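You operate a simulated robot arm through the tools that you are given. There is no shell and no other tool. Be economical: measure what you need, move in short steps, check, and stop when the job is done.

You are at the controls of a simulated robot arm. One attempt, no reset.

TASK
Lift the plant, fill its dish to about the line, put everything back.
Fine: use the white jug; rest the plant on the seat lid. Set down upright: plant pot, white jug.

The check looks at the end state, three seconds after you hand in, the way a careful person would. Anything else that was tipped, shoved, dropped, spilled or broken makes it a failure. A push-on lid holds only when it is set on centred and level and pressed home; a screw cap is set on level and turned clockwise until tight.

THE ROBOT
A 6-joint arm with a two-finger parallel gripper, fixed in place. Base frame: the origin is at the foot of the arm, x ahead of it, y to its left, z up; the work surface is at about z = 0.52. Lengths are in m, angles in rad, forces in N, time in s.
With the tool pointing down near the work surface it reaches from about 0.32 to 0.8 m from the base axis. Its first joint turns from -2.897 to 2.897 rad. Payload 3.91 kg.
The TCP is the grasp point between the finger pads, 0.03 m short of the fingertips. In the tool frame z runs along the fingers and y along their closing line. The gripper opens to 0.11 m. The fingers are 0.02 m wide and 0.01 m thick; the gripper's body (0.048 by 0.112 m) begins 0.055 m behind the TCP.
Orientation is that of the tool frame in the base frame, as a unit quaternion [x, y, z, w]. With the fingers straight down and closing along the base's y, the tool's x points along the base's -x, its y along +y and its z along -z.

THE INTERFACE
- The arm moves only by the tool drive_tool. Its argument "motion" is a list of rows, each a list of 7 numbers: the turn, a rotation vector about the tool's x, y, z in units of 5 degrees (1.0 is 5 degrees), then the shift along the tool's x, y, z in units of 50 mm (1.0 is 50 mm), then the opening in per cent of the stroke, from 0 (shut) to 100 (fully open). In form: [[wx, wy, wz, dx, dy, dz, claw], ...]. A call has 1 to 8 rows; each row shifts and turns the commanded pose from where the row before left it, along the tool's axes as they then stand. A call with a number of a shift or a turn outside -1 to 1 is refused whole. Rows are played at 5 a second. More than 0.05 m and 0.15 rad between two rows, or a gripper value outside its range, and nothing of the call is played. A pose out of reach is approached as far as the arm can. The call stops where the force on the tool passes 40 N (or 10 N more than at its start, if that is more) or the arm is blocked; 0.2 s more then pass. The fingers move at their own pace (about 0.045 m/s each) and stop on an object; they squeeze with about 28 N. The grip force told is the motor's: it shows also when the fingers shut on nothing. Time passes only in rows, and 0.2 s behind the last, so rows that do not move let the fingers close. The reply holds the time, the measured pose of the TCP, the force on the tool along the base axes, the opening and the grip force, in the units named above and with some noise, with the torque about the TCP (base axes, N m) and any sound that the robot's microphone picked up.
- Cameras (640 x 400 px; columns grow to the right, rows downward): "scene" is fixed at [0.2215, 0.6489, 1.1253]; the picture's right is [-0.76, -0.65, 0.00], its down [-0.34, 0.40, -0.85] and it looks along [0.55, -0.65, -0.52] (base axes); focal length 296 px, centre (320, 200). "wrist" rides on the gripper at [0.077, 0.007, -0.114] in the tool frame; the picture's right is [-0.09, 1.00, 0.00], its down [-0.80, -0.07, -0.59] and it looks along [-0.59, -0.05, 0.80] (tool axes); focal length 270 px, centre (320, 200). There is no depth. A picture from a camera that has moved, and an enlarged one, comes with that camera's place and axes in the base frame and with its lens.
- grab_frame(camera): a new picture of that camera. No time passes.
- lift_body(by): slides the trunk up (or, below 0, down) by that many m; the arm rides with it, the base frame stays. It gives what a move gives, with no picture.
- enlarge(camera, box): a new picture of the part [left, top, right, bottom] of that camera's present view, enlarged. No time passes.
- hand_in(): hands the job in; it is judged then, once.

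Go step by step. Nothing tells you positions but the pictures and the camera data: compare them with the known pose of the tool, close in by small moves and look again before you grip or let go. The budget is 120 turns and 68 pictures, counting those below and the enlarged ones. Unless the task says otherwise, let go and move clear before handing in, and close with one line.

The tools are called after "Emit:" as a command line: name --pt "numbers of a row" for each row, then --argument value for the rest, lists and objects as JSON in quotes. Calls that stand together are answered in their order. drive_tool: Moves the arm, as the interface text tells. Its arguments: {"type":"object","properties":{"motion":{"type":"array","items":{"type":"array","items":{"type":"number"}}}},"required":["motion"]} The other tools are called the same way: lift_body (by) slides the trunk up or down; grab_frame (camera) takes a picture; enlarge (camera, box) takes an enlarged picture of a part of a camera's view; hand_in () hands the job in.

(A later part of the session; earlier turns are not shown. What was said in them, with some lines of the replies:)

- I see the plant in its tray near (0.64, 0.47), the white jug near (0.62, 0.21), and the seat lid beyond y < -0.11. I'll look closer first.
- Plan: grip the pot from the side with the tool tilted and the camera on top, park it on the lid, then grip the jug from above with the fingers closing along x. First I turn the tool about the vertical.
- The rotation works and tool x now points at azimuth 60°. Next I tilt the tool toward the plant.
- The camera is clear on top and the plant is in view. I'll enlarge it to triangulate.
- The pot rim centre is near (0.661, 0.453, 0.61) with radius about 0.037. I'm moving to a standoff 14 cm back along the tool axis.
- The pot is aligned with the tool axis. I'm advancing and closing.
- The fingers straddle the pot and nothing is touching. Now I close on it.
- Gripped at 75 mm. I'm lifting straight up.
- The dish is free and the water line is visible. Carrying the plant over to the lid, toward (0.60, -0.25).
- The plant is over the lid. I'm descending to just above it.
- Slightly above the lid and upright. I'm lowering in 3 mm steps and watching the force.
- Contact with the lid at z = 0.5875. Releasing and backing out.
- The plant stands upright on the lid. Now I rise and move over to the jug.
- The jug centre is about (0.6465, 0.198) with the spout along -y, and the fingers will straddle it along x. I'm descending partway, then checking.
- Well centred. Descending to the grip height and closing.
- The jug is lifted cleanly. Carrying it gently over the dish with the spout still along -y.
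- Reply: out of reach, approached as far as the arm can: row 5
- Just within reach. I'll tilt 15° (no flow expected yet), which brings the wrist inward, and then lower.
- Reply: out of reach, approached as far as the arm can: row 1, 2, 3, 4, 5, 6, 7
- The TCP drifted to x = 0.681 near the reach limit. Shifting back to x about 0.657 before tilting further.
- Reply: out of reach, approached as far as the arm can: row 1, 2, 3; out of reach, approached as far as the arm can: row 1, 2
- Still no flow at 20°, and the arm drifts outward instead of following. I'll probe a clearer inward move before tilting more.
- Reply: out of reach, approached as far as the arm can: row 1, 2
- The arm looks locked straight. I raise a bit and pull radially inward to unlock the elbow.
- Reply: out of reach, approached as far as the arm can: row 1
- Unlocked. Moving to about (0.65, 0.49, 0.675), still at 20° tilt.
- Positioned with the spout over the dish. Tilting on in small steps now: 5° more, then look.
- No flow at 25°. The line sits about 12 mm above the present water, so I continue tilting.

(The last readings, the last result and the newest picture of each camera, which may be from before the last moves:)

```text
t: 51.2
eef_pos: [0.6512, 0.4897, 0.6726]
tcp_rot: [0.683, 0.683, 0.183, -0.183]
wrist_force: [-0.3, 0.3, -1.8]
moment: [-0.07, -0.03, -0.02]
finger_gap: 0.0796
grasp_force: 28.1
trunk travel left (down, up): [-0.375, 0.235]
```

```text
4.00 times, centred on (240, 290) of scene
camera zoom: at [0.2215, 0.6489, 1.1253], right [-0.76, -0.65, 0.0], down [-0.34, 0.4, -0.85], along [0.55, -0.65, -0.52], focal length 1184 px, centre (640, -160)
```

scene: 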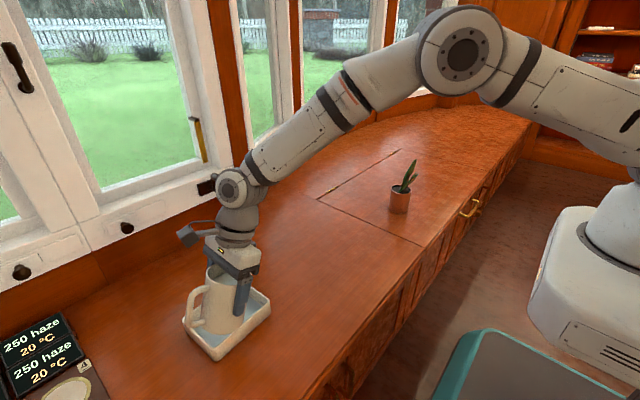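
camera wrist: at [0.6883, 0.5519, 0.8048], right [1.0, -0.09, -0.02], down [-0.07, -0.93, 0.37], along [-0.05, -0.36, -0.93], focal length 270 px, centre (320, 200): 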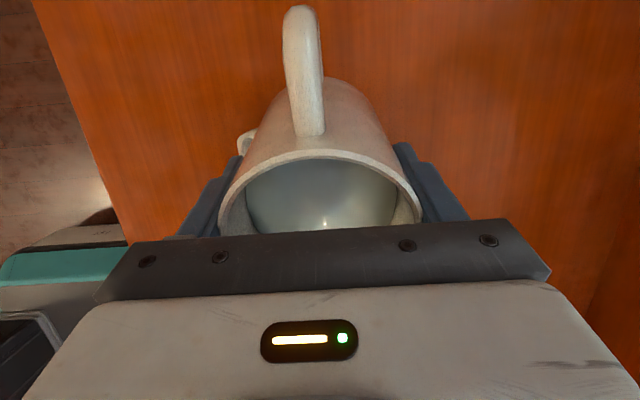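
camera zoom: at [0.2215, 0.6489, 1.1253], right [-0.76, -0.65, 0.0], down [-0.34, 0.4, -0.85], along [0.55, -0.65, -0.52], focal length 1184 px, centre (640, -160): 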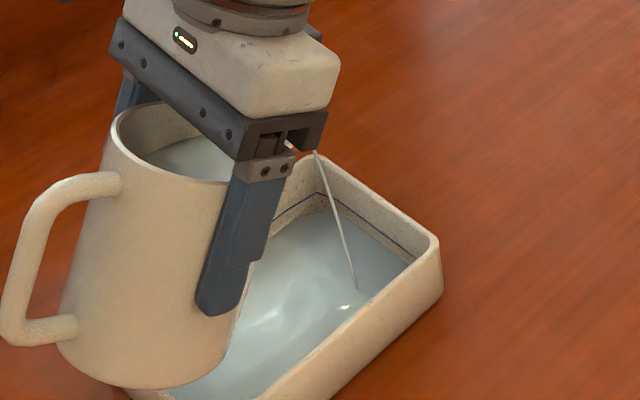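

A thin stream started at 30° and lands in the dish near y = 0.41. I shift the jug 2 cm toward +y for margin and keep pouring.

Emit:
drive_tool --pt "0 0 0 0.17 0 0.1 40" --pt "0 0 0 0.17 0 0.1 40" --pt "0 0 0 0 0 0 40" --pt "0 0 0 0 0 0 40" --pt "0 0 0 0 0 0 40"

Emit:
enlarge --camera "scene" --box '[190, 240, 290, 340]'

```text
t: 52.4
eef_pos: [0.6514, 0.5105, 0.6738]
tcp_rot: [0.682, 0.684, 0.183, -0.183]
wrist_force: [-0.4, 0.2, -2.8]
moment: [-0.04, 0.04, 0.01]
finger_gap: 0.0798
grasp_force: 28.1
trunk travel left (down, up): [-0.375, 0.235]
```

```text
4.00 times, centred on (240, 290) of scene
camera zoom: at [0.2215, 0.6489, 1.1253], right [-0.76, -0.65, 0.0], down [-0.34, 0.4, -0.85], along [0.55, -0.65, -0.52], focal length 1184 px, centre (640, -160)
```

zoom: 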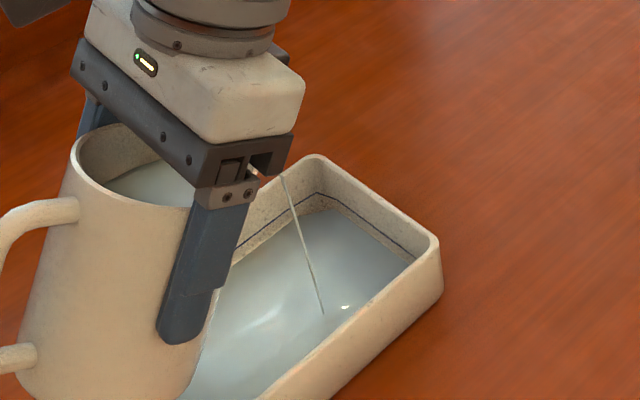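

The stream is thinning and well placed. Tilting 5° more and holding.

Emit:
drive_tool --pt "0 0.5 0 0 0 0 40" --pt "0 0.5 0 0 0 0 40" --pt "0 0 0 0 0 0 40" --pt "0 0 0 0 0 0 40" --pt "0 0 0 0 0 0 40" --pt "0 0 0 0 0 0 40"

Emit:
enlarge --camera "scene" --box '[190, 240, 290, 340]'

```text
t: 53.8
eef_pos: [0.6518, 0.5094, 0.6724]
tcp_rot: [0.675, 0.674, 0.212, -0.213]
wrist_force: [-0.3, 0.0, -2.5]
moment: [-0.05, 0.02, 0.02]
finger_gap: 0.0799
grasp_force: 27.7
trunk travel left (down, up): [-0.375, 0.235]
```

```text
4.00 times, centred on (240, 290) of scene
camera zoom: at [0.2215, 0.6489, 1.1253], right [-0.76, -0.65, 0.0], down [-0.34, 0.4, -0.85], along [0.55, -0.65, -0.52], focal length 1184 px, centre (640, -160)
```

zoom: 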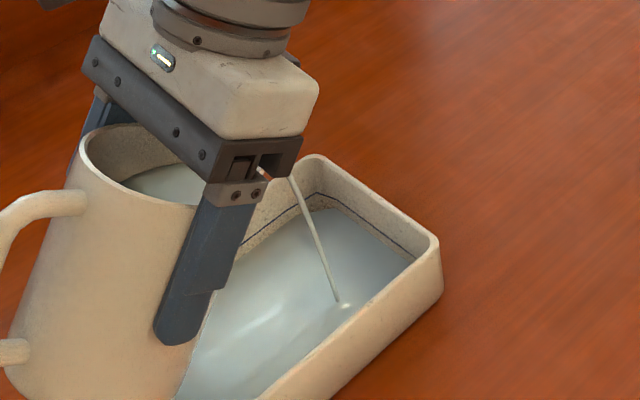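

Emit:
drive_tool --pt "0 0.5 0 0 0 0 40" --pt "0 0.5 0 0 0 0 40" --pt "0 0 0 0 0 0 40" --pt "0 0 0 0 0 0 40" --pt "0 0 0 0 0 0 40" --pt "0 0 0 0 0 0 40" --pt "0 0 0 0 0 0 40" --pt "0 0 0 0 0 0 40"

Emit:
enlarge --camera "scene" --box '[190, 240, 290, 340]'

```text
t: 55.6
eef_pos: [0.6511, 0.5103, 0.6742]
tcp_rot: [0.664, 0.665, 0.241, -0.242]
wrist_force: [0.3, 0.6, -1.7]
moment: [-0.07, -0.03, 0.02]
finger_gap: 0.0797
grasp_force: 28.3
trunk travel left (down, up): [-0.375, 0.235]
```

```text
4.00 times, centred on (240, 290) of scene
camera zoom: at [0.2215, 0.6489, 1.1253], right [-0.76, -0.65, 0.0], down [-0.34, 0.4, -0.85], along [0.55, -0.65, -0.52], focal length 1184 px, centre (640, -160)
```

zoom: 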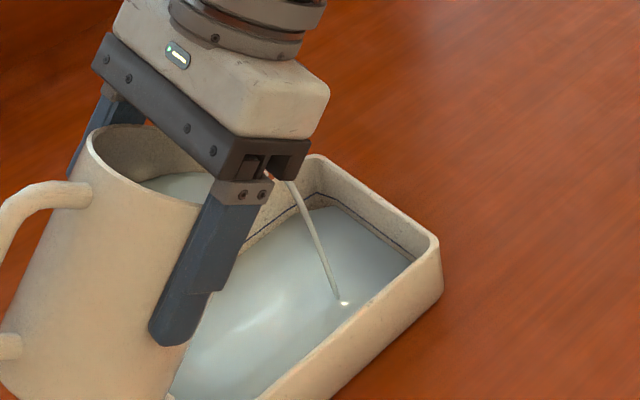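

The level is rising slowly and the stream stays inside the dish. Continuing in steps.

Emit:
drive_tool --pt "0 0.5 0 0 0 0 40" --pt "0 0.5 0 0 0 0 40" --pt "0 0 0 0 0 0 40" --pt "0 0 0 0 0 0 40" --pt "0 0 0 0 0 0 40" --pt "0 0 0 0 0 0 40" --pt "0 0 0 0 0 0 40" --pt "0 0 0 0 0 0 40"

Emit:
enlarge --camera "scene" --box '[240, 265, 310, 335]'

```text
t: 57.4
eef_pos: [0.6516, 0.5097, 0.6729]
tcp_rot: [0.653, 0.653, 0.272, -0.27]
wrist_force: [0.6, 0.0, -2.0]
moment: [-0.05, -0.02, 0.0]
finger_gap: 0.0795
grasp_force: 28.3
trunk travel left (down, up): [-0.375, 0.235]
```

```text
5.71 times, centred on (275, 300) of scene
camera zoom: at [0.2215, 0.6489, 1.1253], right [-0.76, -0.65, 0.0], down [-0.34, 0.4, -0.85], along [0.55, -0.65, -0.52], focal length 1692 px, centre (577, -371)
```

zoom: 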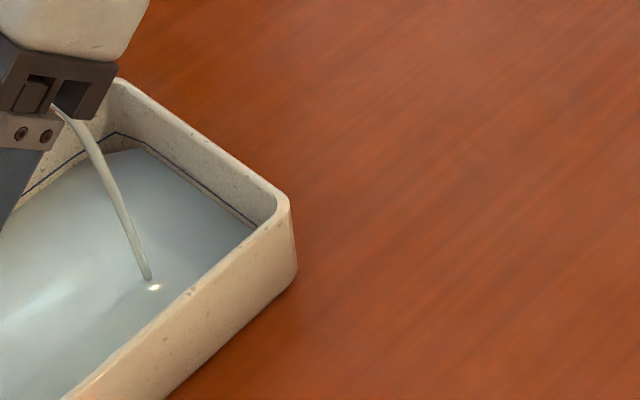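

Roughly a third of the way. Continuing.

Emit:
drive_tool --pt "0 0.5 0 0 0 0 40" --pt "0 0.5 0 0 0 0 40" --pt "0 0 0 0 0 0 40" --pt "0 0 0 0 0 0 40" --pt "0 0 0 0 0 0 40" --pt "0 0 0 0 0 0 40" --pt "0 0 0 0 0 0 40" --pt "0 0 0 0 0 0 40"

Emit:
enlarge --camera "scene" --box '[240, 265, 310, 335]'

```text
t: 59.2
eef_pos: [0.6528, 0.5106, 0.6738]
tcp_rot: [0.641, 0.641, 0.298, -0.298]
wrist_force: [0.8, -0.3, -3.1]
moment: [-0.05, 0.0, 0.0]
finger_gap: 0.0797
grasp_force: 27.3
trunk travel left (down, up): [-0.375, 0.235]
```

```text
5.71 times, centred on (275, 300) of scene
camera zoom: at [0.2215, 0.6489, 1.1253], right [-0.76, -0.65, 0.0], down [-0.34, 0.4, -0.85], along [0.55, -0.65, -0.52], focal length 1692 px, centre (577, -371)
```

zoom: 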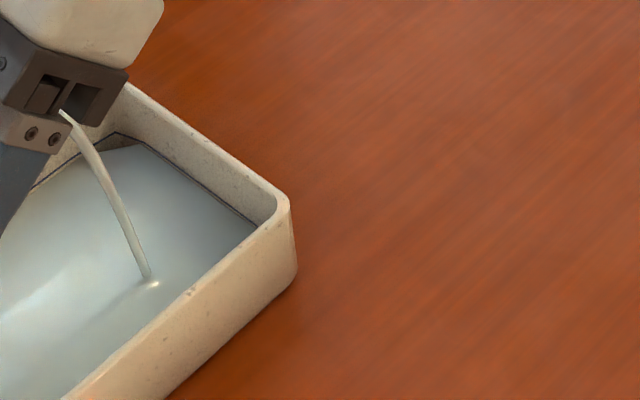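

Emit:
drive_tool --pt "0 0.5 0 0 0 0 40" --pt "0 0.5 0 0 0 0 40" --pt "0 0 0 0 0 0 40" --pt "0 0 0 0 0 0 40" --pt "0 0 0 0 0 0 40" --pt "0 0 0 0 0 0 40" --pt "0 0 0 0 0 0 40"

Emit:
enlarge --camera "scene" --box '[240, 270, 300, 310]'

```text
t: 60.8
eef_pos: [0.6508, 0.5103, 0.6742]
tcp_rot: [0.627, 0.627, 0.327, -0.327]
wrist_force: [0.5, -0.1, -1.0]
moment: [-0.07, -0.03, 0.0]
finger_gap: 0.0799
grasp_force: 28.3
trunk travel left (down, up): [-0.375, 0.235]
```

```text
10.00 times, centred on (270, 290) of scene
camera zoom: at [0.2215, 0.6489, 1.1253], right [-0.76, -0.65, 0.0], down [-0.34, 0.4, -0.85], along [0.55, -0.65, -0.52], focal length 2961 px, centre (820, -700)
```

zoom: 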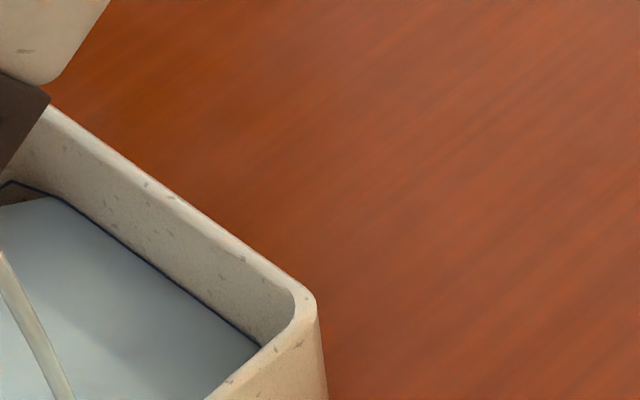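

Emit:
enlarge --camera "scene" --box '[215, 265, 285, 315]'

```text
8.00 times, centred on (250, 290) of scene
camera zoom: at [0.2215, 0.6489, 1.1253], right [-0.76, -0.65, 0.0], down [-0.34, 0.4, -0.85], along [0.55, -0.65, -0.52], focal length 2369 px, centre (880, -520)
```

zoom: 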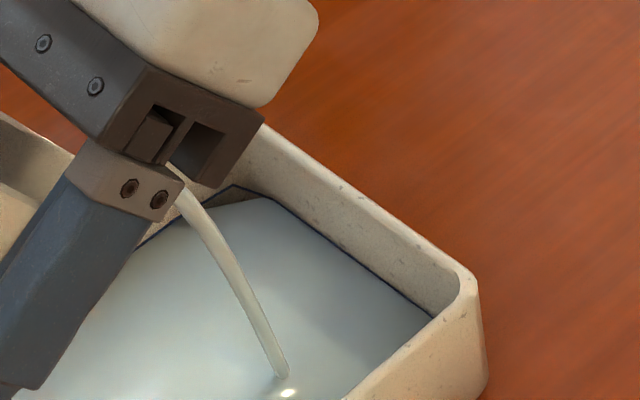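

The water now meets the line along both far walls. Tilting back to stop the pour.

Emit:
drive_tool --pt "0 -1 0 0 0 0 40" --pt "0 -1 0 0 0 0 40" --pt "0 -1 0 0 0 0 40" --pt "0 -1 0 0 0 0 40" --pt "0 -1 0 0 0 0 40"

Emit:
enlarge --camera "scene" --box '[190, 240, 290, 340]'

```text
t: 62.0
eef_pos: [0.6509, 0.5095, 0.6735]
tcp_rot: [0.683, 0.683, 0.183, -0.183]
wrist_force: [-0.4, -0.6, -2.7]
moment: [-0.02, -0.01, 0.02]
finger_gap: 0.0799
grasp_force: 27.9
trunk travel left (down, up): [-0.375, 0.235]
```

```text
4.00 times, centred on (240, 290) of scene
camera zoom: at [0.2215, 0.6489, 1.1253], right [-0.76, -0.65, 0.0], down [-0.34, 0.4, -0.85], along [0.55, -0.65, -0.52], focal length 1184 px, centre (640, -160)
```

zoom: 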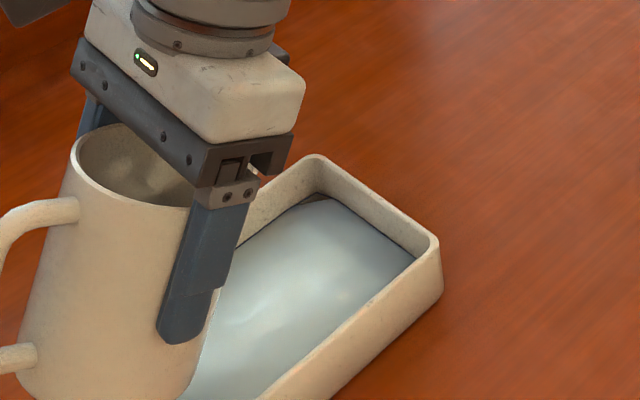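

The flow has stopped with the water at the line. Raising, moving inward, then uprighting the jug.

Emit:
drive_tool --pt "0 -0.5 0 0 0 0 40" --pt "0 0 0 0.25 0 -0.54 40" --pt "0 0 0 0.25 0 -0.54 40" --pt "0 0 0 -0.45 0 -0.21 40" --pt "0 0 0 -0.45 0 -0.21 40" --pt "0 0 0 -0.45 0 -0.21 40" --pt "0 0 0 -0.45 0 -0.21 40" --pt "0 0 0 0 0 0 40"

Emit:
drive_tool --pt "0 -1 0 0 0 0 40" --pt "0 -1 0 0 0 0 40" --pt "0 -1 0 0 0 0 40" --pt "0 -1 0 0 0 0 40" --pt "0 -1 0 0 0 0 40" --pt "0 -0.5 0 0 0 0 40" --pt "0 0 0 0 0 0 40"

```text
t: 63.8
eef_pos: [0.6515, 0.4069, 0.7288]
tcp_rot: [0.687, 0.687, 0.168, -0.168]
wrist_force: [0.4, 0.3, -0.9]
moment: [-0.05, 0.01, -0.01]
finger_gap: 0.0799
grasp_force: 28.4
trunk travel left (down, up): [-0.375, 0.235]
```

```text
t: 65.4
eef_pos: [0.6522, 0.4082, 0.7282]
tcp_rot: [0.707, 0.707, 0.0, 0.0]
wrist_force: [-0.4, -0.3, -1.9]
moment: [-0.03, -0.01, 0.03]
finger_gap: 0.0796
grasp_force: 27.8
trunk travel left (down, up): [-0.375, 0.235]
```

Upright. Returning the jug to its original spot at (0.6465, 0.197).

Emit:
drive_tool --pt "0 0 0 -0.3 0 0 40" --pt "0 0 0 -0.6 -0.03 0 40" --pt "0 0 0 -0.6 -0.03 0 40" --pt "0 0 0 -0.7 -0.04 0 40" --pt "0 0 0 -0.7 0 0 40" --pt "0 0 0 -0.6 0 0 40" --pt "0 0 0 -0.5 0 0 40" --pt "0 0 0 -0.2 0 0 40"

Emit:
drive_tool --pt "0 0 0 0 0 0.4 40" --pt "0 0 0 0 0 0.6 40" --pt "0 0 0 0 0 0.6 40" --pt "0 0 0 0 0 0.5 40" --pt "0 0 0 0 0 0.3 40" --pt "0 0 0 0 0 0 40"

Emit:
enlarge --camera "scene" --box '[220, 150, 380, 310]'

```text
t: 67.2
eef_pos: [0.6454, 0.1975, 0.7289]
tcp_rot: [0.707, 0.707, 0.0, 0.0]
wrist_force: [0.3, 0.6, -2.6]
moment: [-0.05, 0.0, 0.0]
finger_gap: 0.0798
grasp_force: 28.3
trunk travel left (down, up): [-0.375, 0.235]
```

```text
t: 68.6
eef_pos: [0.6451, 0.1983, 0.6082]
tcp_rot: [0.708, 0.706, 0.0, 0.0]
wrist_force: [-0.6, -0.7, -1.3]
moment: [-0.01, 0.0, -0.01]
finger_gap: 0.0797
grasp_force: 28.3
trunk travel left (down, up): [-0.375, 0.235]
```

```text
2.50 times, centred on (300, 230) of scene
camera zoom: at [0.2215, 0.6489, 1.1253], right [-0.76, -0.65, 0.0], down [-0.34, 0.4, -0.85], along [0.55, -0.65, -0.52], focal length 740 px, centre (370, 125)
```

zoom: 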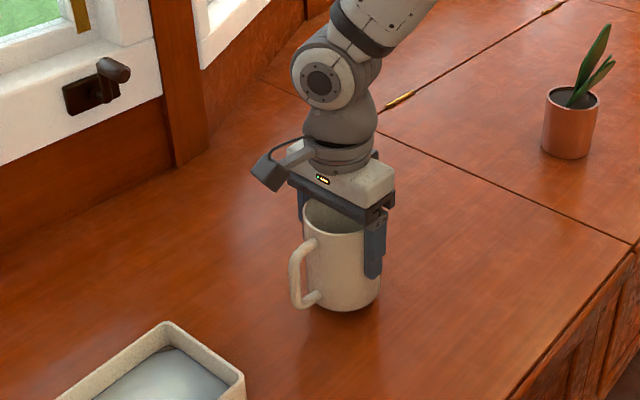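

Emit:
drive_tool --pt "0 0 0 0 0 0.08 40" --pt "0 0 0 0 0 0.08 40" --pt "0 0 0 0 0 0.04 40"

Emit:
drive_tool --pt "0 0 0 0 0 0.04 40"

```text
t: 69.4
eef_pos: [0.6452, 0.1968, 0.599]
tcp_rot: [0.707, 0.707, 0.0, 0.001]
wrist_force: [-0.3, -1.1, -2.4]
moment: [-0.02, -0.02, -0.01]
finger_gap: 0.0797
grasp_force: 28.0
trunk travel left (down, up): [-0.375, 0.235]
```

```text
t: 69.8
eef_pos: [0.6451, 0.1974, 0.5957]
tcp_rot: [0.707, 0.707, 0.0, 0.001]
wrist_force: [-0.7, -1.2, 1.7]
moment: [-0.12, -0.02, -0.05]
finger_gap: 0.08
grasp_force: 28.2
trunk travel left (down, up): [-0.375, 0.235]
```

Contact made. Releasing and rising straight up.

Emit:
drive_tool --pt "0 0 0 0 0 0 80" --pt "0 0 0 0 0 0 100" --pt "0 0 0 0 0 0 100" --pt "0 0 0 0 0 -0.3 100" --pt "0 0 0 0 0 -0.6 100" --pt "0 0 0 0 0 -0.9 100" --pt "0 0 0 0 0 -0.9 100" --pt "0 0 0 0 0 -0.9 100"

Emit:
drive_tool --pt "0 0 0 0 0 -0.8 100" --pt "0 0 0 0 0 -0.8 100" --pt "0 0 1 0 0 0 100" --pt "0 0 1 0 0 0 100" --pt "0 0 1 0 0 0 100" --pt "0 0 1 0 0 0 100" --pt "0 0 1 0 0 0 100" --pt "0 0 1 0 0 0 100"

Emit:
drive_tool --pt "0 1 0 0 0 0 100" --pt "0 1 0 0 0 0 100" --pt "0 1 0 0 0 0 100" --pt "0 1 0 0 0 0 100" --pt "0 1 0 0 0 0 100" --pt "0 1 0 0 0 0 100" --pt "0 1 0 0 0 0 100" --pt "0 1 0 0 0 0 100"

Emit:
drive_tool --pt "0 1 0 0 0 0 100" --pt "0 1 0 0 0 0 100" --pt "0 1 0 0 0 0 100" --pt "0 1 0 0 0 0 100" --pt "0 1 0 0 0 0 100" --pt "0 1 0 0 0 0 100" --pt "0 0 0 0 0 0 100"

Emit:
enlarge --camera "scene" --box '[160, 200, 360, 370]'

```text
t: 71.6
eef_pos: [0.6437, 0.1977, 0.7779]
tcp_rot: [0.707, 0.708, 0.0, 0.001]
wrist_force: [0.9, 1.3, 0.2]
moment: [0.02, -0.01, -0.02]
finger_gap: 0.1098
grasp_force: 0.0
trunk travel left (down, up): [-0.375, 0.235]
```

```text
t: 73.4
eef_pos: [0.6463, 0.1971, 0.8559]
tcp_rot: [0.867, 0.499, 0.0, 0.0]
wrist_force: [0.7, -0.2, -0.2]
moment: [-0.01, 0.0, -0.03]
finger_gap: 0.1099
grasp_force: 0.1
trunk travel left (down, up): [-0.375, 0.235]
```

```text
t: 75.2
eef_pos: [0.6464, 0.1977, 0.8575]
tcp_rot: [0.814, 0.469, 0.297, -0.171]
wrist_force: [0.8, -0.2, 0.4]
moment: [0.03, 0.02, 0.0]
finger_gap: 0.1098
grasp_force: 0.0
trunk travel left (down, up): [-0.375, 0.235]
```

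```text
t: 76.8
eef_pos: [0.6465, 0.1965, 0.8569]
tcp_rot: [0.71, 0.41, 0.496, -0.286]
wrist_force: [0.4, 0.7, -0.3]
moment: [-0.01, 0.0, 0.04]
finger_gap: 0.1098
grasp_force: 0.1
trunk travel left (down, up): [-0.375, 0.235]
```

```text
2.35 times, centred on (260, 285) of scene
camera zoom: at [0.2215, 0.6489, 1.1253], right [-0.76, -0.65, 0.0], down [-0.34, 0.4, -0.85], along [0.55, -0.65, -0.52], focal length 697 px, centre (461, 0)
```

zoom: 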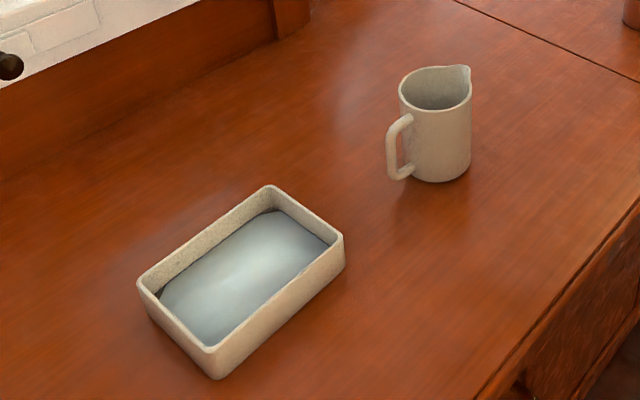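

The jug is back upright. I'll check the dish level closely before fetching the plant.

Emit:
enlarge --camera "scene" --box '[215, 275, 275, 315]'

```text
10.00 times, centred on (245, 295) of scene
camera zoom: at [0.2215, 0.6489, 1.1253], right [-0.76, -0.65, 0.0], down [-0.34, 0.4, -0.85], along [0.55, -0.65, -0.52], focal length 2961 px, centre (1070, -750)
```

zoom: 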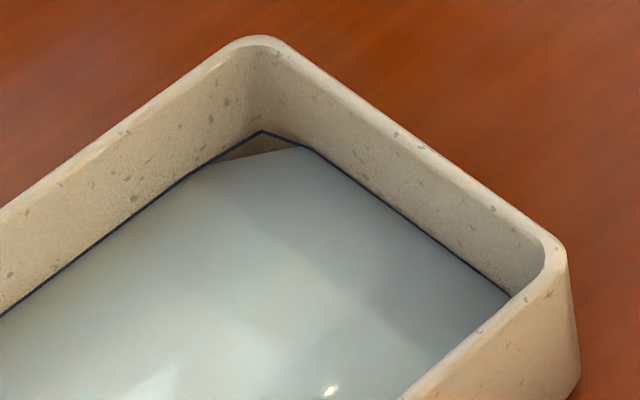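

The level is right at the line. Going back to the plant by the reverse path.

Emit:
drive_tool --pt "0 0 0 -0.221 0.2664 -0.7664 100" --pt "0 0 0 -0.221 0.2664 -0.7664 100" --pt "0 0 0 -0.221 0.2664 -0.7664 100" --pt "0 0 0 -0.221 0.2664 -0.7664 100" --pt "0 0 0 -0.221 0.2664 -0.7664 100" --pt "0 0 0 -0.221 0.2664 -0.7664 100" --pt "0 0 0 -0.221 0.2664 -0.7664 100"

Emit:
drive_tool --pt "0 0 0 -0.221 0.2664 -0.7664 100" --pt "0 0 0 -0.221 0.2664 -0.7664 100" --pt "0 0 0 -0.221 0.2664 -0.7664 100" --pt "0 0 0 -0.221 0.2664 -0.7664 100" --pt "0 0 0 -0.221 0.2664 -0.7664 100" --pt "0 0 0 -0.221 0.2664 -0.7664 100" --pt "0 0 0 -0.221 0.2664 -0.7664 100"

Emit:
drive_tool --pt "0 0 0 -0.784 0 0.285 100" --pt "0 0 0 -0.784 0 0.285 100" --pt "0 0 0 -0.784 0 0.285 100" --pt "0 0 0 -0.784 0 0.285 100" --pt "0 0 0 -0.784 0 0.285 100" --pt "0 0 0 -0.784 0 0.285 100" --pt "0 0 0 0 0 0 100"

Emit:
grab_frame --camera "wrist"

```text
t: 78.4
eef_pos: [0.5869, -0.0919, 0.8752]
tcp_rot: [0.709, 0.41, 0.496, -0.287]
wrist_force: [-0.6, 0.3, 0.3]
moment: [-0.01, 0.0, -0.03]
finger_gap: 0.1099
grasp_force: 0.1
trunk travel left (down, up): [-0.375, 0.235]
```

```text
t: 80.0
eef_pos: [0.5301, -0.3796, 0.8942]
tcp_rot: [0.709, 0.409, 0.497, -0.287]
wrist_force: [-0.7, 0.8, 1.1]
moment: [-0.01, -0.02, -0.01]
finger_gap: 0.1099
grasp_force: 0.0
trunk travel left (down, up): [-0.375, 0.235]
```

```text
t: 81.6
eef_pos: [0.5284, -0.3772, 0.6439]
tcp_rot: [0.709, 0.41, 0.497, -0.287]
wrist_force: [-0.3, -0.3, -0.1]
moment: [0.01, 0.03, 0.02]
finger_gap: 0.1102
grasp_force: 0.0
trunk travel left (down, up): [-0.375, 0.235]
```

```text
24 pictures are left
camera wrist: at [0.4933, -0.4514, 0.7557], right [0.85, -0.52, -0.08], down [-0.48, -0.69, -0.55], along [0.23, 0.51, -0.83], focal length 270 px, centre (320, 200)
```

wrist: 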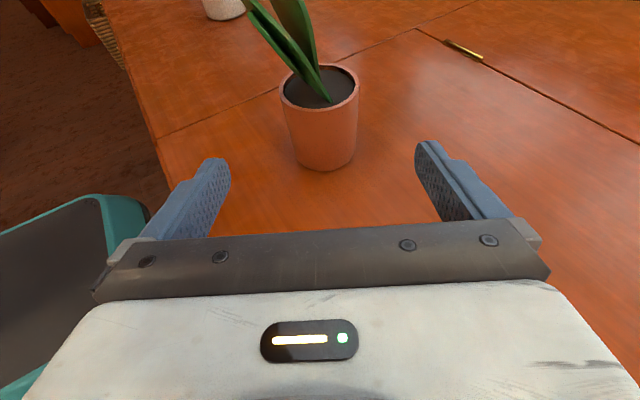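

Aligned. Advancing, gripping and lifting.

Emit:
drive_tool --pt "0 0 0 -0.03 0 0.8 100" --pt "0 0 0 0 0 0.8 100" --pt "0 0 0 0 0 0.8 100" --pt "0 0 0 0 0 0.8 100" --pt "0 0 0 0 0 0 100"

Emit:
drive_tool --pt "0 0 0 0 0 0 60" --pt "0 0 0 0 0 0 50" --pt "0 0 0 0 0 0 50" --pt "0 0 0 0 0 0 50" --pt "0 0 0 0 0 0 50"

```text
t: 82.8
eef_pos: [0.6032, -0.2477, 0.5855]
tcp_rot: [0.709, 0.409, 0.497, -0.287]
wrist_force: [-1.3, -0.3, -1.0]
moment: [0.0, 0.0, 0.0]
finger_gap: 0.1099
grasp_force: 0.1
trunk travel left (down, up): [-0.375, 0.235]
```

```text
t: 84.0
eef_pos: [0.6026, -0.2483, 0.5864]
tcp_rot: [0.71, 0.41, 0.496, -0.286]
wrist_force: [-1.8, 1.2, -0.2]
moment: [0.03, -0.08, 0.05]
finger_gap: 0.0748
grasp_force: 28.0
trunk travel left (down, up): [-0.375, 0.235]
```

Emit:
drive_tool --pt "0 0 0 0.38 0 -0.138 40" --pt "0 0 0 0.752 0 -0.274 40" --pt "0 0 0 0.846 0 -0.308 40" --pt "0 0 0 0.846 0 -0.308 40" --pt "0 0 0 0.846 0 -0.308 40" --pt "0 0 0 0.846 0 -0.308 40" --pt "0 0 0 0 0 0 40"

Emit:
drive_tool --pt "0 0 0 0.272 -0.3725 0.7475 40" --pt "0 0 0 0.272 -0.3725 0.7475 40" --pt "0 0 0 0.272 -0.3725 0.7475 40" --pt "0 0 0 0.272 -0.3725 0.7475 40" --pt "0 0 0 0.272 -0.3725 0.7475 40" --pt "0 0 0 0.272 -0.3725 0.7475 40" --pt "0 0 0 0.272 -0.3725 0.7475 40" --pt "0 0 0 0.272 -0.3725 0.7475 40"

Emit:
drive_tool --pt "0 0 0 0.272 -0.3725 0.7475 40" --pt "0 0 0 0.272 -0.3725 0.7475 40" --pt "0 0 0 0.272 -0.3725 0.7475 40" --pt "0 0 0 0.272 -0.3725 0.7475 40" --pt "0 0 0 0.272 -0.3725 0.7475 40" --pt "0 0 0 0.272 -0.3725 0.7475 40" --pt "0 0 0 0.272 -0.3725 0.7475 40" --pt "0 0 0 0.272 -0.3725 0.7475 40"

Emit:
drive_tool --pt "0 0 0 0 0 0 40"

Emit:
grab_frame --camera "scene"

```text
t: 85.6
eef_pos: [0.6042, -0.2493, 0.8282]
tcp_rot: [0.709, 0.409, 0.497, -0.287]
wrist_force: [-1.3, -0.4, -4.4]
moment: [0.02, -0.04, -0.03]
finger_gap: 0.0749
grasp_force: 27.4
trunk travel left (down, up): [-0.375, 0.235]
```

```text
t: 87.4
eef_pos: [0.6352, 0.1011, 0.828]
tcp_rot: [0.709, 0.41, 0.497, -0.288]
wrist_force: [-0.6, 0.4, -5.6]
moment: [0.02, -0.06, 0.0]
finger_gap: 0.075
grasp_force: 28.2
trunk travel left (down, up): [-0.375, 0.235]
```

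```text
t: 89.2
eef_pos: [0.6645, 0.4529, 0.8273]
tcp_rot: [0.71, 0.41, 0.496, -0.287]
wrist_force: [0.7, 0.1, -4.9]
moment: [-0.01, -0.01, -0.02]
finger_gap: 0.0746
grasp_force: 27.9
trunk travel left (down, up): [-0.375, 0.235]
```

```text
t: 89.6
eef_pos: [0.6645, 0.4512, 0.8283]
tcp_rot: [0.71, 0.409, 0.497, -0.287]
wrist_force: [0.0, -1.1, -5.6]
moment: [-0.02, -0.06, 0.03]
finger_gap: 0.0746
grasp_force: 28.0
trunk travel left (down, up): [-0.375, 0.235]
```

```text
23 pictures are left
```

scene: 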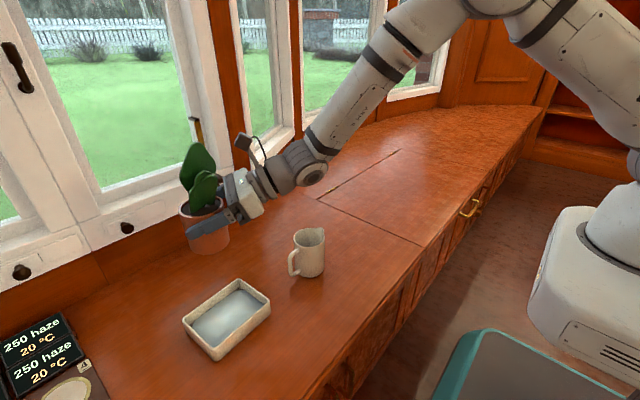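

Directly over the dish at the original xy. Lowering to just above the water, then slowly.

Emit:
drive_tool --pt "0 0 0 -0.6 0 0.218 40" --pt "0 0 0 -0.752 0 0.274 40" --pt "0 0 0 -0.752 0 0.274 40" --pt "0 0 0 -0.752 0 0.274 40" --pt "0 0 0 -0.376 0 0.137 40" --pt "0 0 0 -0.282 0 0.103 40" --pt "0 0 0 0 0 0 40"

Emit:
enlarge --camera "scene" --box '[160, 210, 320, 370]'

```text
t: 91.2
eef_pos: [0.6636, 0.4518, 0.6404]
tcp_rot: [0.71, 0.41, 0.496, -0.287]
wrist_force: [-0.6, -0.8, -5.4]
moment: [0.04, -0.02, 0.01]
finger_gap: 0.075
grasp_force: 28.0
trunk travel left (down, up): [-0.375, 0.235]
```

```text
2.50 times, centred on (240, 290) of scene
camera zoom: at [0.2215, 0.6489, 1.1253], right [-0.76, -0.65, 0.0], down [-0.34, 0.4, -0.85], along [0.55, -0.65, -0.52], focal length 740 px, centre (520, -25)
```

zoom: 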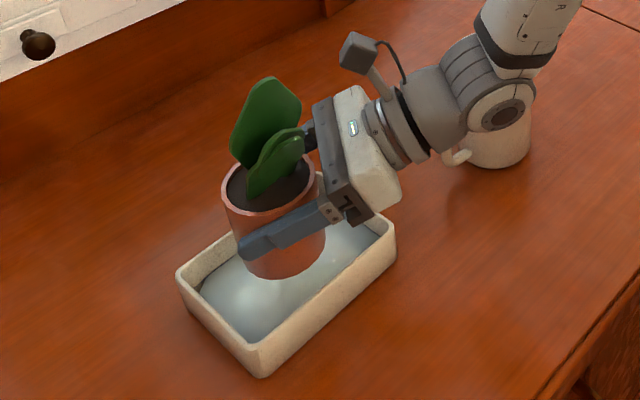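

Emit:
drive_tool --pt "0 0 0 -0.113 0 0.041 40" --pt "0 0 0 -0.113 0 0.041 40" --pt "0 0 0 -0.113 0 0.041 40" --pt "0 0 0 -0.113 0 0.041 40" --pt "0 0 0 -0.113 0 0.041 40" --pt "0 0 0 -0.113 0 0.041 40" --pt "0 0 0 0 0 0 40"

Emit:
drive_tool --pt "0 0 0 -0.056 0 0.02 40" --pt "0 0 0 -0.038 0 0.014 40" --pt "0 0 0 0 0 0 40"

Emit:
drive_tool --pt "0 0 0 -0.038 0 0.014 40" --pt "0 0 0 0 0 0 40"

```text
t: 92.8
eef_pos: [0.6647, 0.4518, 0.6043]
tcp_rot: [0.709, 0.41, 0.496, -0.287]
wrist_force: [0.9, 0.0, -5.7]
moment: [0.04, -0.03, -0.02]
finger_gap: 0.0753
grasp_force: 28.0
trunk travel left (down, up): [-0.375, 0.235]
```

```text
t: 93.6
eef_pos: [0.6645, 0.4518, 0.599]
tcp_rot: [0.709, 0.41, 0.496, -0.287]
wrist_force: [-1.3, 0.2, -4.1]
moment: [0.01, -0.04, 0.01]
finger_gap: 0.0749
grasp_force: 27.9
trunk travel left (down, up): [-0.375, 0.235]
```

```text
t: 94.2
eef_pos: [0.6647, 0.4519, 0.5971]
tcp_rot: [0.709, 0.41, 0.497, -0.288]
wrist_force: [-1.0, 0.0, -4.5]
moment: [-0.01, 0.02, -0.01]
finger_gap: 0.075
grasp_force: 28.0
trunk travel left (down, up): [-0.375, 0.235]
```

Emit:
drive_tool --pt "0 0 0 -0.028 0 0.01 40" --pt "0 0 0 0 0 0 40"

Emit:
drive_tool --pt "0 0 0 -0.028 0 0.01 40" --pt "0 0 0 0 0 0 40"

```text
t: 94.8
eef_pos: [0.6646, 0.4521, 0.5954]
tcp_rot: [0.709, 0.409, 0.497, -0.287]
wrist_force: [0.0, 0.3, -5.1]
moment: [-0.02, 0.01, 0.03]
finger_gap: 0.075
grasp_force: 28.1
trunk travel left (down, up): [-0.375, 0.235]
```

```text
t: 95.4
eef_pos: [0.6636, 0.451, 0.5942]
tcp_rot: [0.709, 0.41, 0.496, -0.287]
wrist_force: [0.4, 0.1, -5.1]
moment: [-0.03, -0.01, 0.01]
finger_gap: 0.075
grasp_force: 28.1
trunk travel left (down, up): [-0.375, 0.235]
```

Emit:
drive_tool --pt "0 0 0 -0.028 0 0.01 40" --pt "0 0 0 0 0 0 40"

Emit:
enlarge --camera "scene" --box '[170, 240, 290, 360]'

```text
t: 96.0
eef_pos: [0.6662, 0.4518, 0.5928]
tcp_rot: [0.709, 0.41, 0.497, -0.287]
wrist_force: [-0.3, -0.9, -3.6]
moment: [-0.04, 0.06, 0.02]
finger_gap: 0.0748
grasp_force: 27.9
trunk travel left (down, up): [-0.375, 0.235]
```

```text
3.33 times, centred on (230, 300) of scene
camera zoom: at [0.2215, 0.6489, 1.1253], right [-0.76, -0.65, 0.0], down [-0.34, 0.4, -0.85], along [0.55, -0.65, -0.52], focal length 987 px, centre (620, -133)
```

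zoom: 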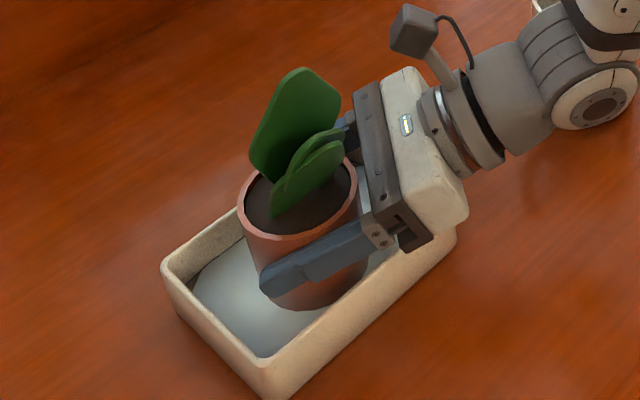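

Beginning to touch down; one more small step.

Emit:
drive_tool --pt "0 0 0 -0.028 0 0.01 40" --pt "0 0 0 0 0 0 40"

```text
t: 96.6
eef_pos: [0.6655, 0.4523, 0.5924]
tcp_rot: [0.709, 0.41, 0.497, -0.287]
wrist_force: [0.0, -1.1, 4.7]
moment: [-0.2, 0.31, 0.04]
finger_gap: 0.0748
grasp_force: 27.5
trunk travel left (down, up): [-0.375, 0.235]
```

Seated on the dish floor. Easing up a millimetre, then releasing and backing out.

Emit:
drive_tool --pt "0 0 0 0.015 0 -0.005 40" --pt "0 0 0 0 0 0 80" --pt "0 0 0 0 0 0 100" --pt "0 0 0 0 0 0 100" --pt "0 0 0 0 0 0 100"

Emit:
drive_tool --pt "0 0 0 0 0 -0.4 100" --pt "0 0 0 0 0 -0.7 100" --pt "0 0 0 0 0 -0.7 100" --pt "0 0 0 0 0 -0.7 100" --pt "0 0 0 0.5 0 -0.6 100" --pt "0 0 0 0.8 0 -0.3 100" --pt "0 0 0 0.8 0 -0.3 100" --pt "0 0 0 0.8 0 -0.3 100"

Emit:
drive_tool --pt "0 0 0 0.8 0 -0.3 100" --pt "0 0 0 0.8 0 -0.3 100" --pt "0 0 0 0 0 -0.6 100" --pt "0 0 0 0 0 0 100"

Emit:
grab_frame --camera "scene"

Emit:
enlarge --camera "scene" --box '[160, 250, 290, 370]'

```text
t: 97.8
eef_pos: [0.6648, 0.4528, 0.592]
tcp_rot: [0.709, 0.41, 0.497, -0.287]
wrist_force: [0.4, -0.6, -1.0]
moment: [0.0, 0.03, -0.01]
finger_gap: 0.1102
grasp_force: 0.1
trunk travel left (down, up): [-0.375, 0.235]
```

```text
t: 99.6
eef_pos: [0.5949, 0.3319, 0.7973]
tcp_rot: [0.71, 0.409, 0.496, -0.286]
wrist_force: [0.6, -0.6, 0.3]
moment: [-0.01, 0.02, 0.01]
finger_gap: 0.1101
grasp_force: 0.1
trunk travel left (down, up): [-0.375, 0.235]
```

```text
t: 100.6
eef_pos: [0.5812, 0.3072, 0.8936]
tcp_rot: [0.709, 0.41, 0.496, -0.287]
wrist_force: [-0.8, 0.1, -0.9]
moment: [0.01, -0.03, 0.05]
finger_gap: 0.1099
grasp_force: 0.1
trunk travel left (down, up): [-0.375, 0.235]
```

```text
20 pictures are left
```

scene: 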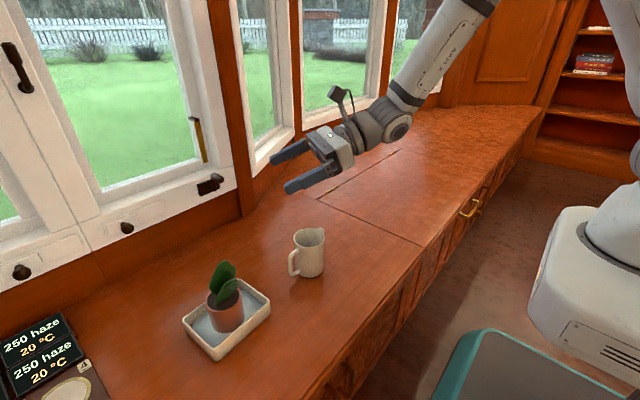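

```text
3.33 times, centred on (225, 310) of scene
camera zoom: at [0.2215, 0.6489, 1.1253], right [-0.76, -0.65, 0.0], down [-0.34, 0.4, -0.85], along [0.55, -0.65, -0.52], focal length 987 px, centre (637, -167)
```

zoom: 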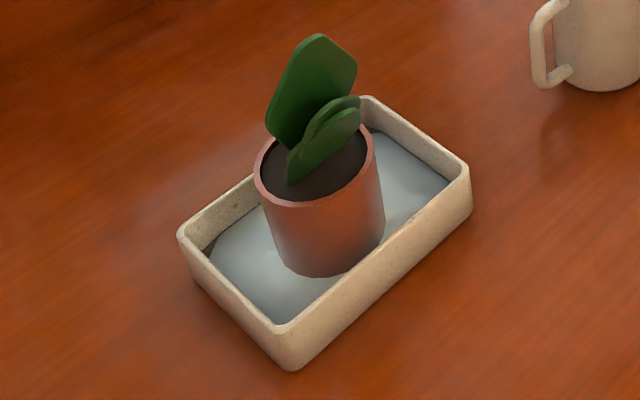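

Everything looks in place. One check from the wrist camera that the pot stands level.

Emit:
grab_frame --camera "wrist"

Emit:
enlarge --camera "scene" --box '[160, 210, 340, 370]'

```text
18 pictures are left
camera wrist: at [0.545, 0.2329, 1.005], right [0.85, -0.52, -0.08], down [-0.48, -0.69, -0.55], along [0.23, 0.51, -0.83], focal length 270 px, centre (320, 200)
```

wrist: 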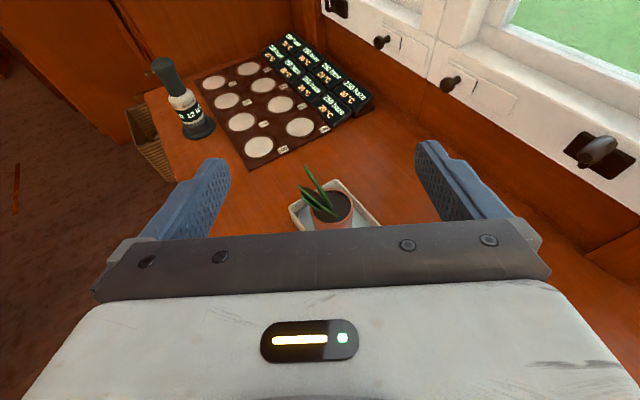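

```text
2.50 times, centred on (250, 290) of scene
camera zoom: at [0.2215, 0.6489, 1.1253], right [-0.76, -0.65, 0.0], down [-0.34, 0.4, -0.85], along [0.55, -0.65, -0.52], focal length 740 px, centre (495, -25)
```

zoom: 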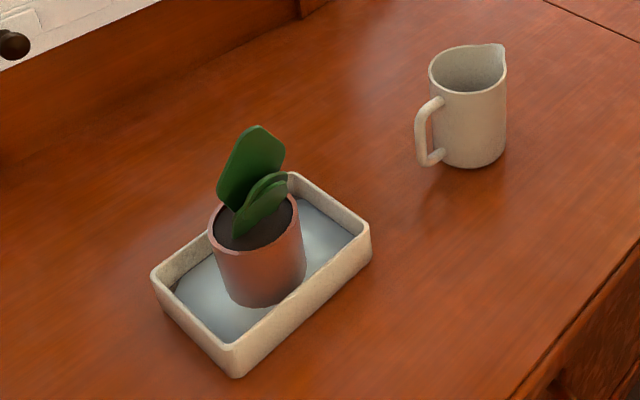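

The pot, jug and dish all match their starting places, and the water is at the line. Handing in.

Emit:
hand_in

```text
The job is handed in.
```

The dish is filled to its line, the plant is back upright in it, and the white jug stands upright on its original spot, with no spills or knocks seen in the final pictures.
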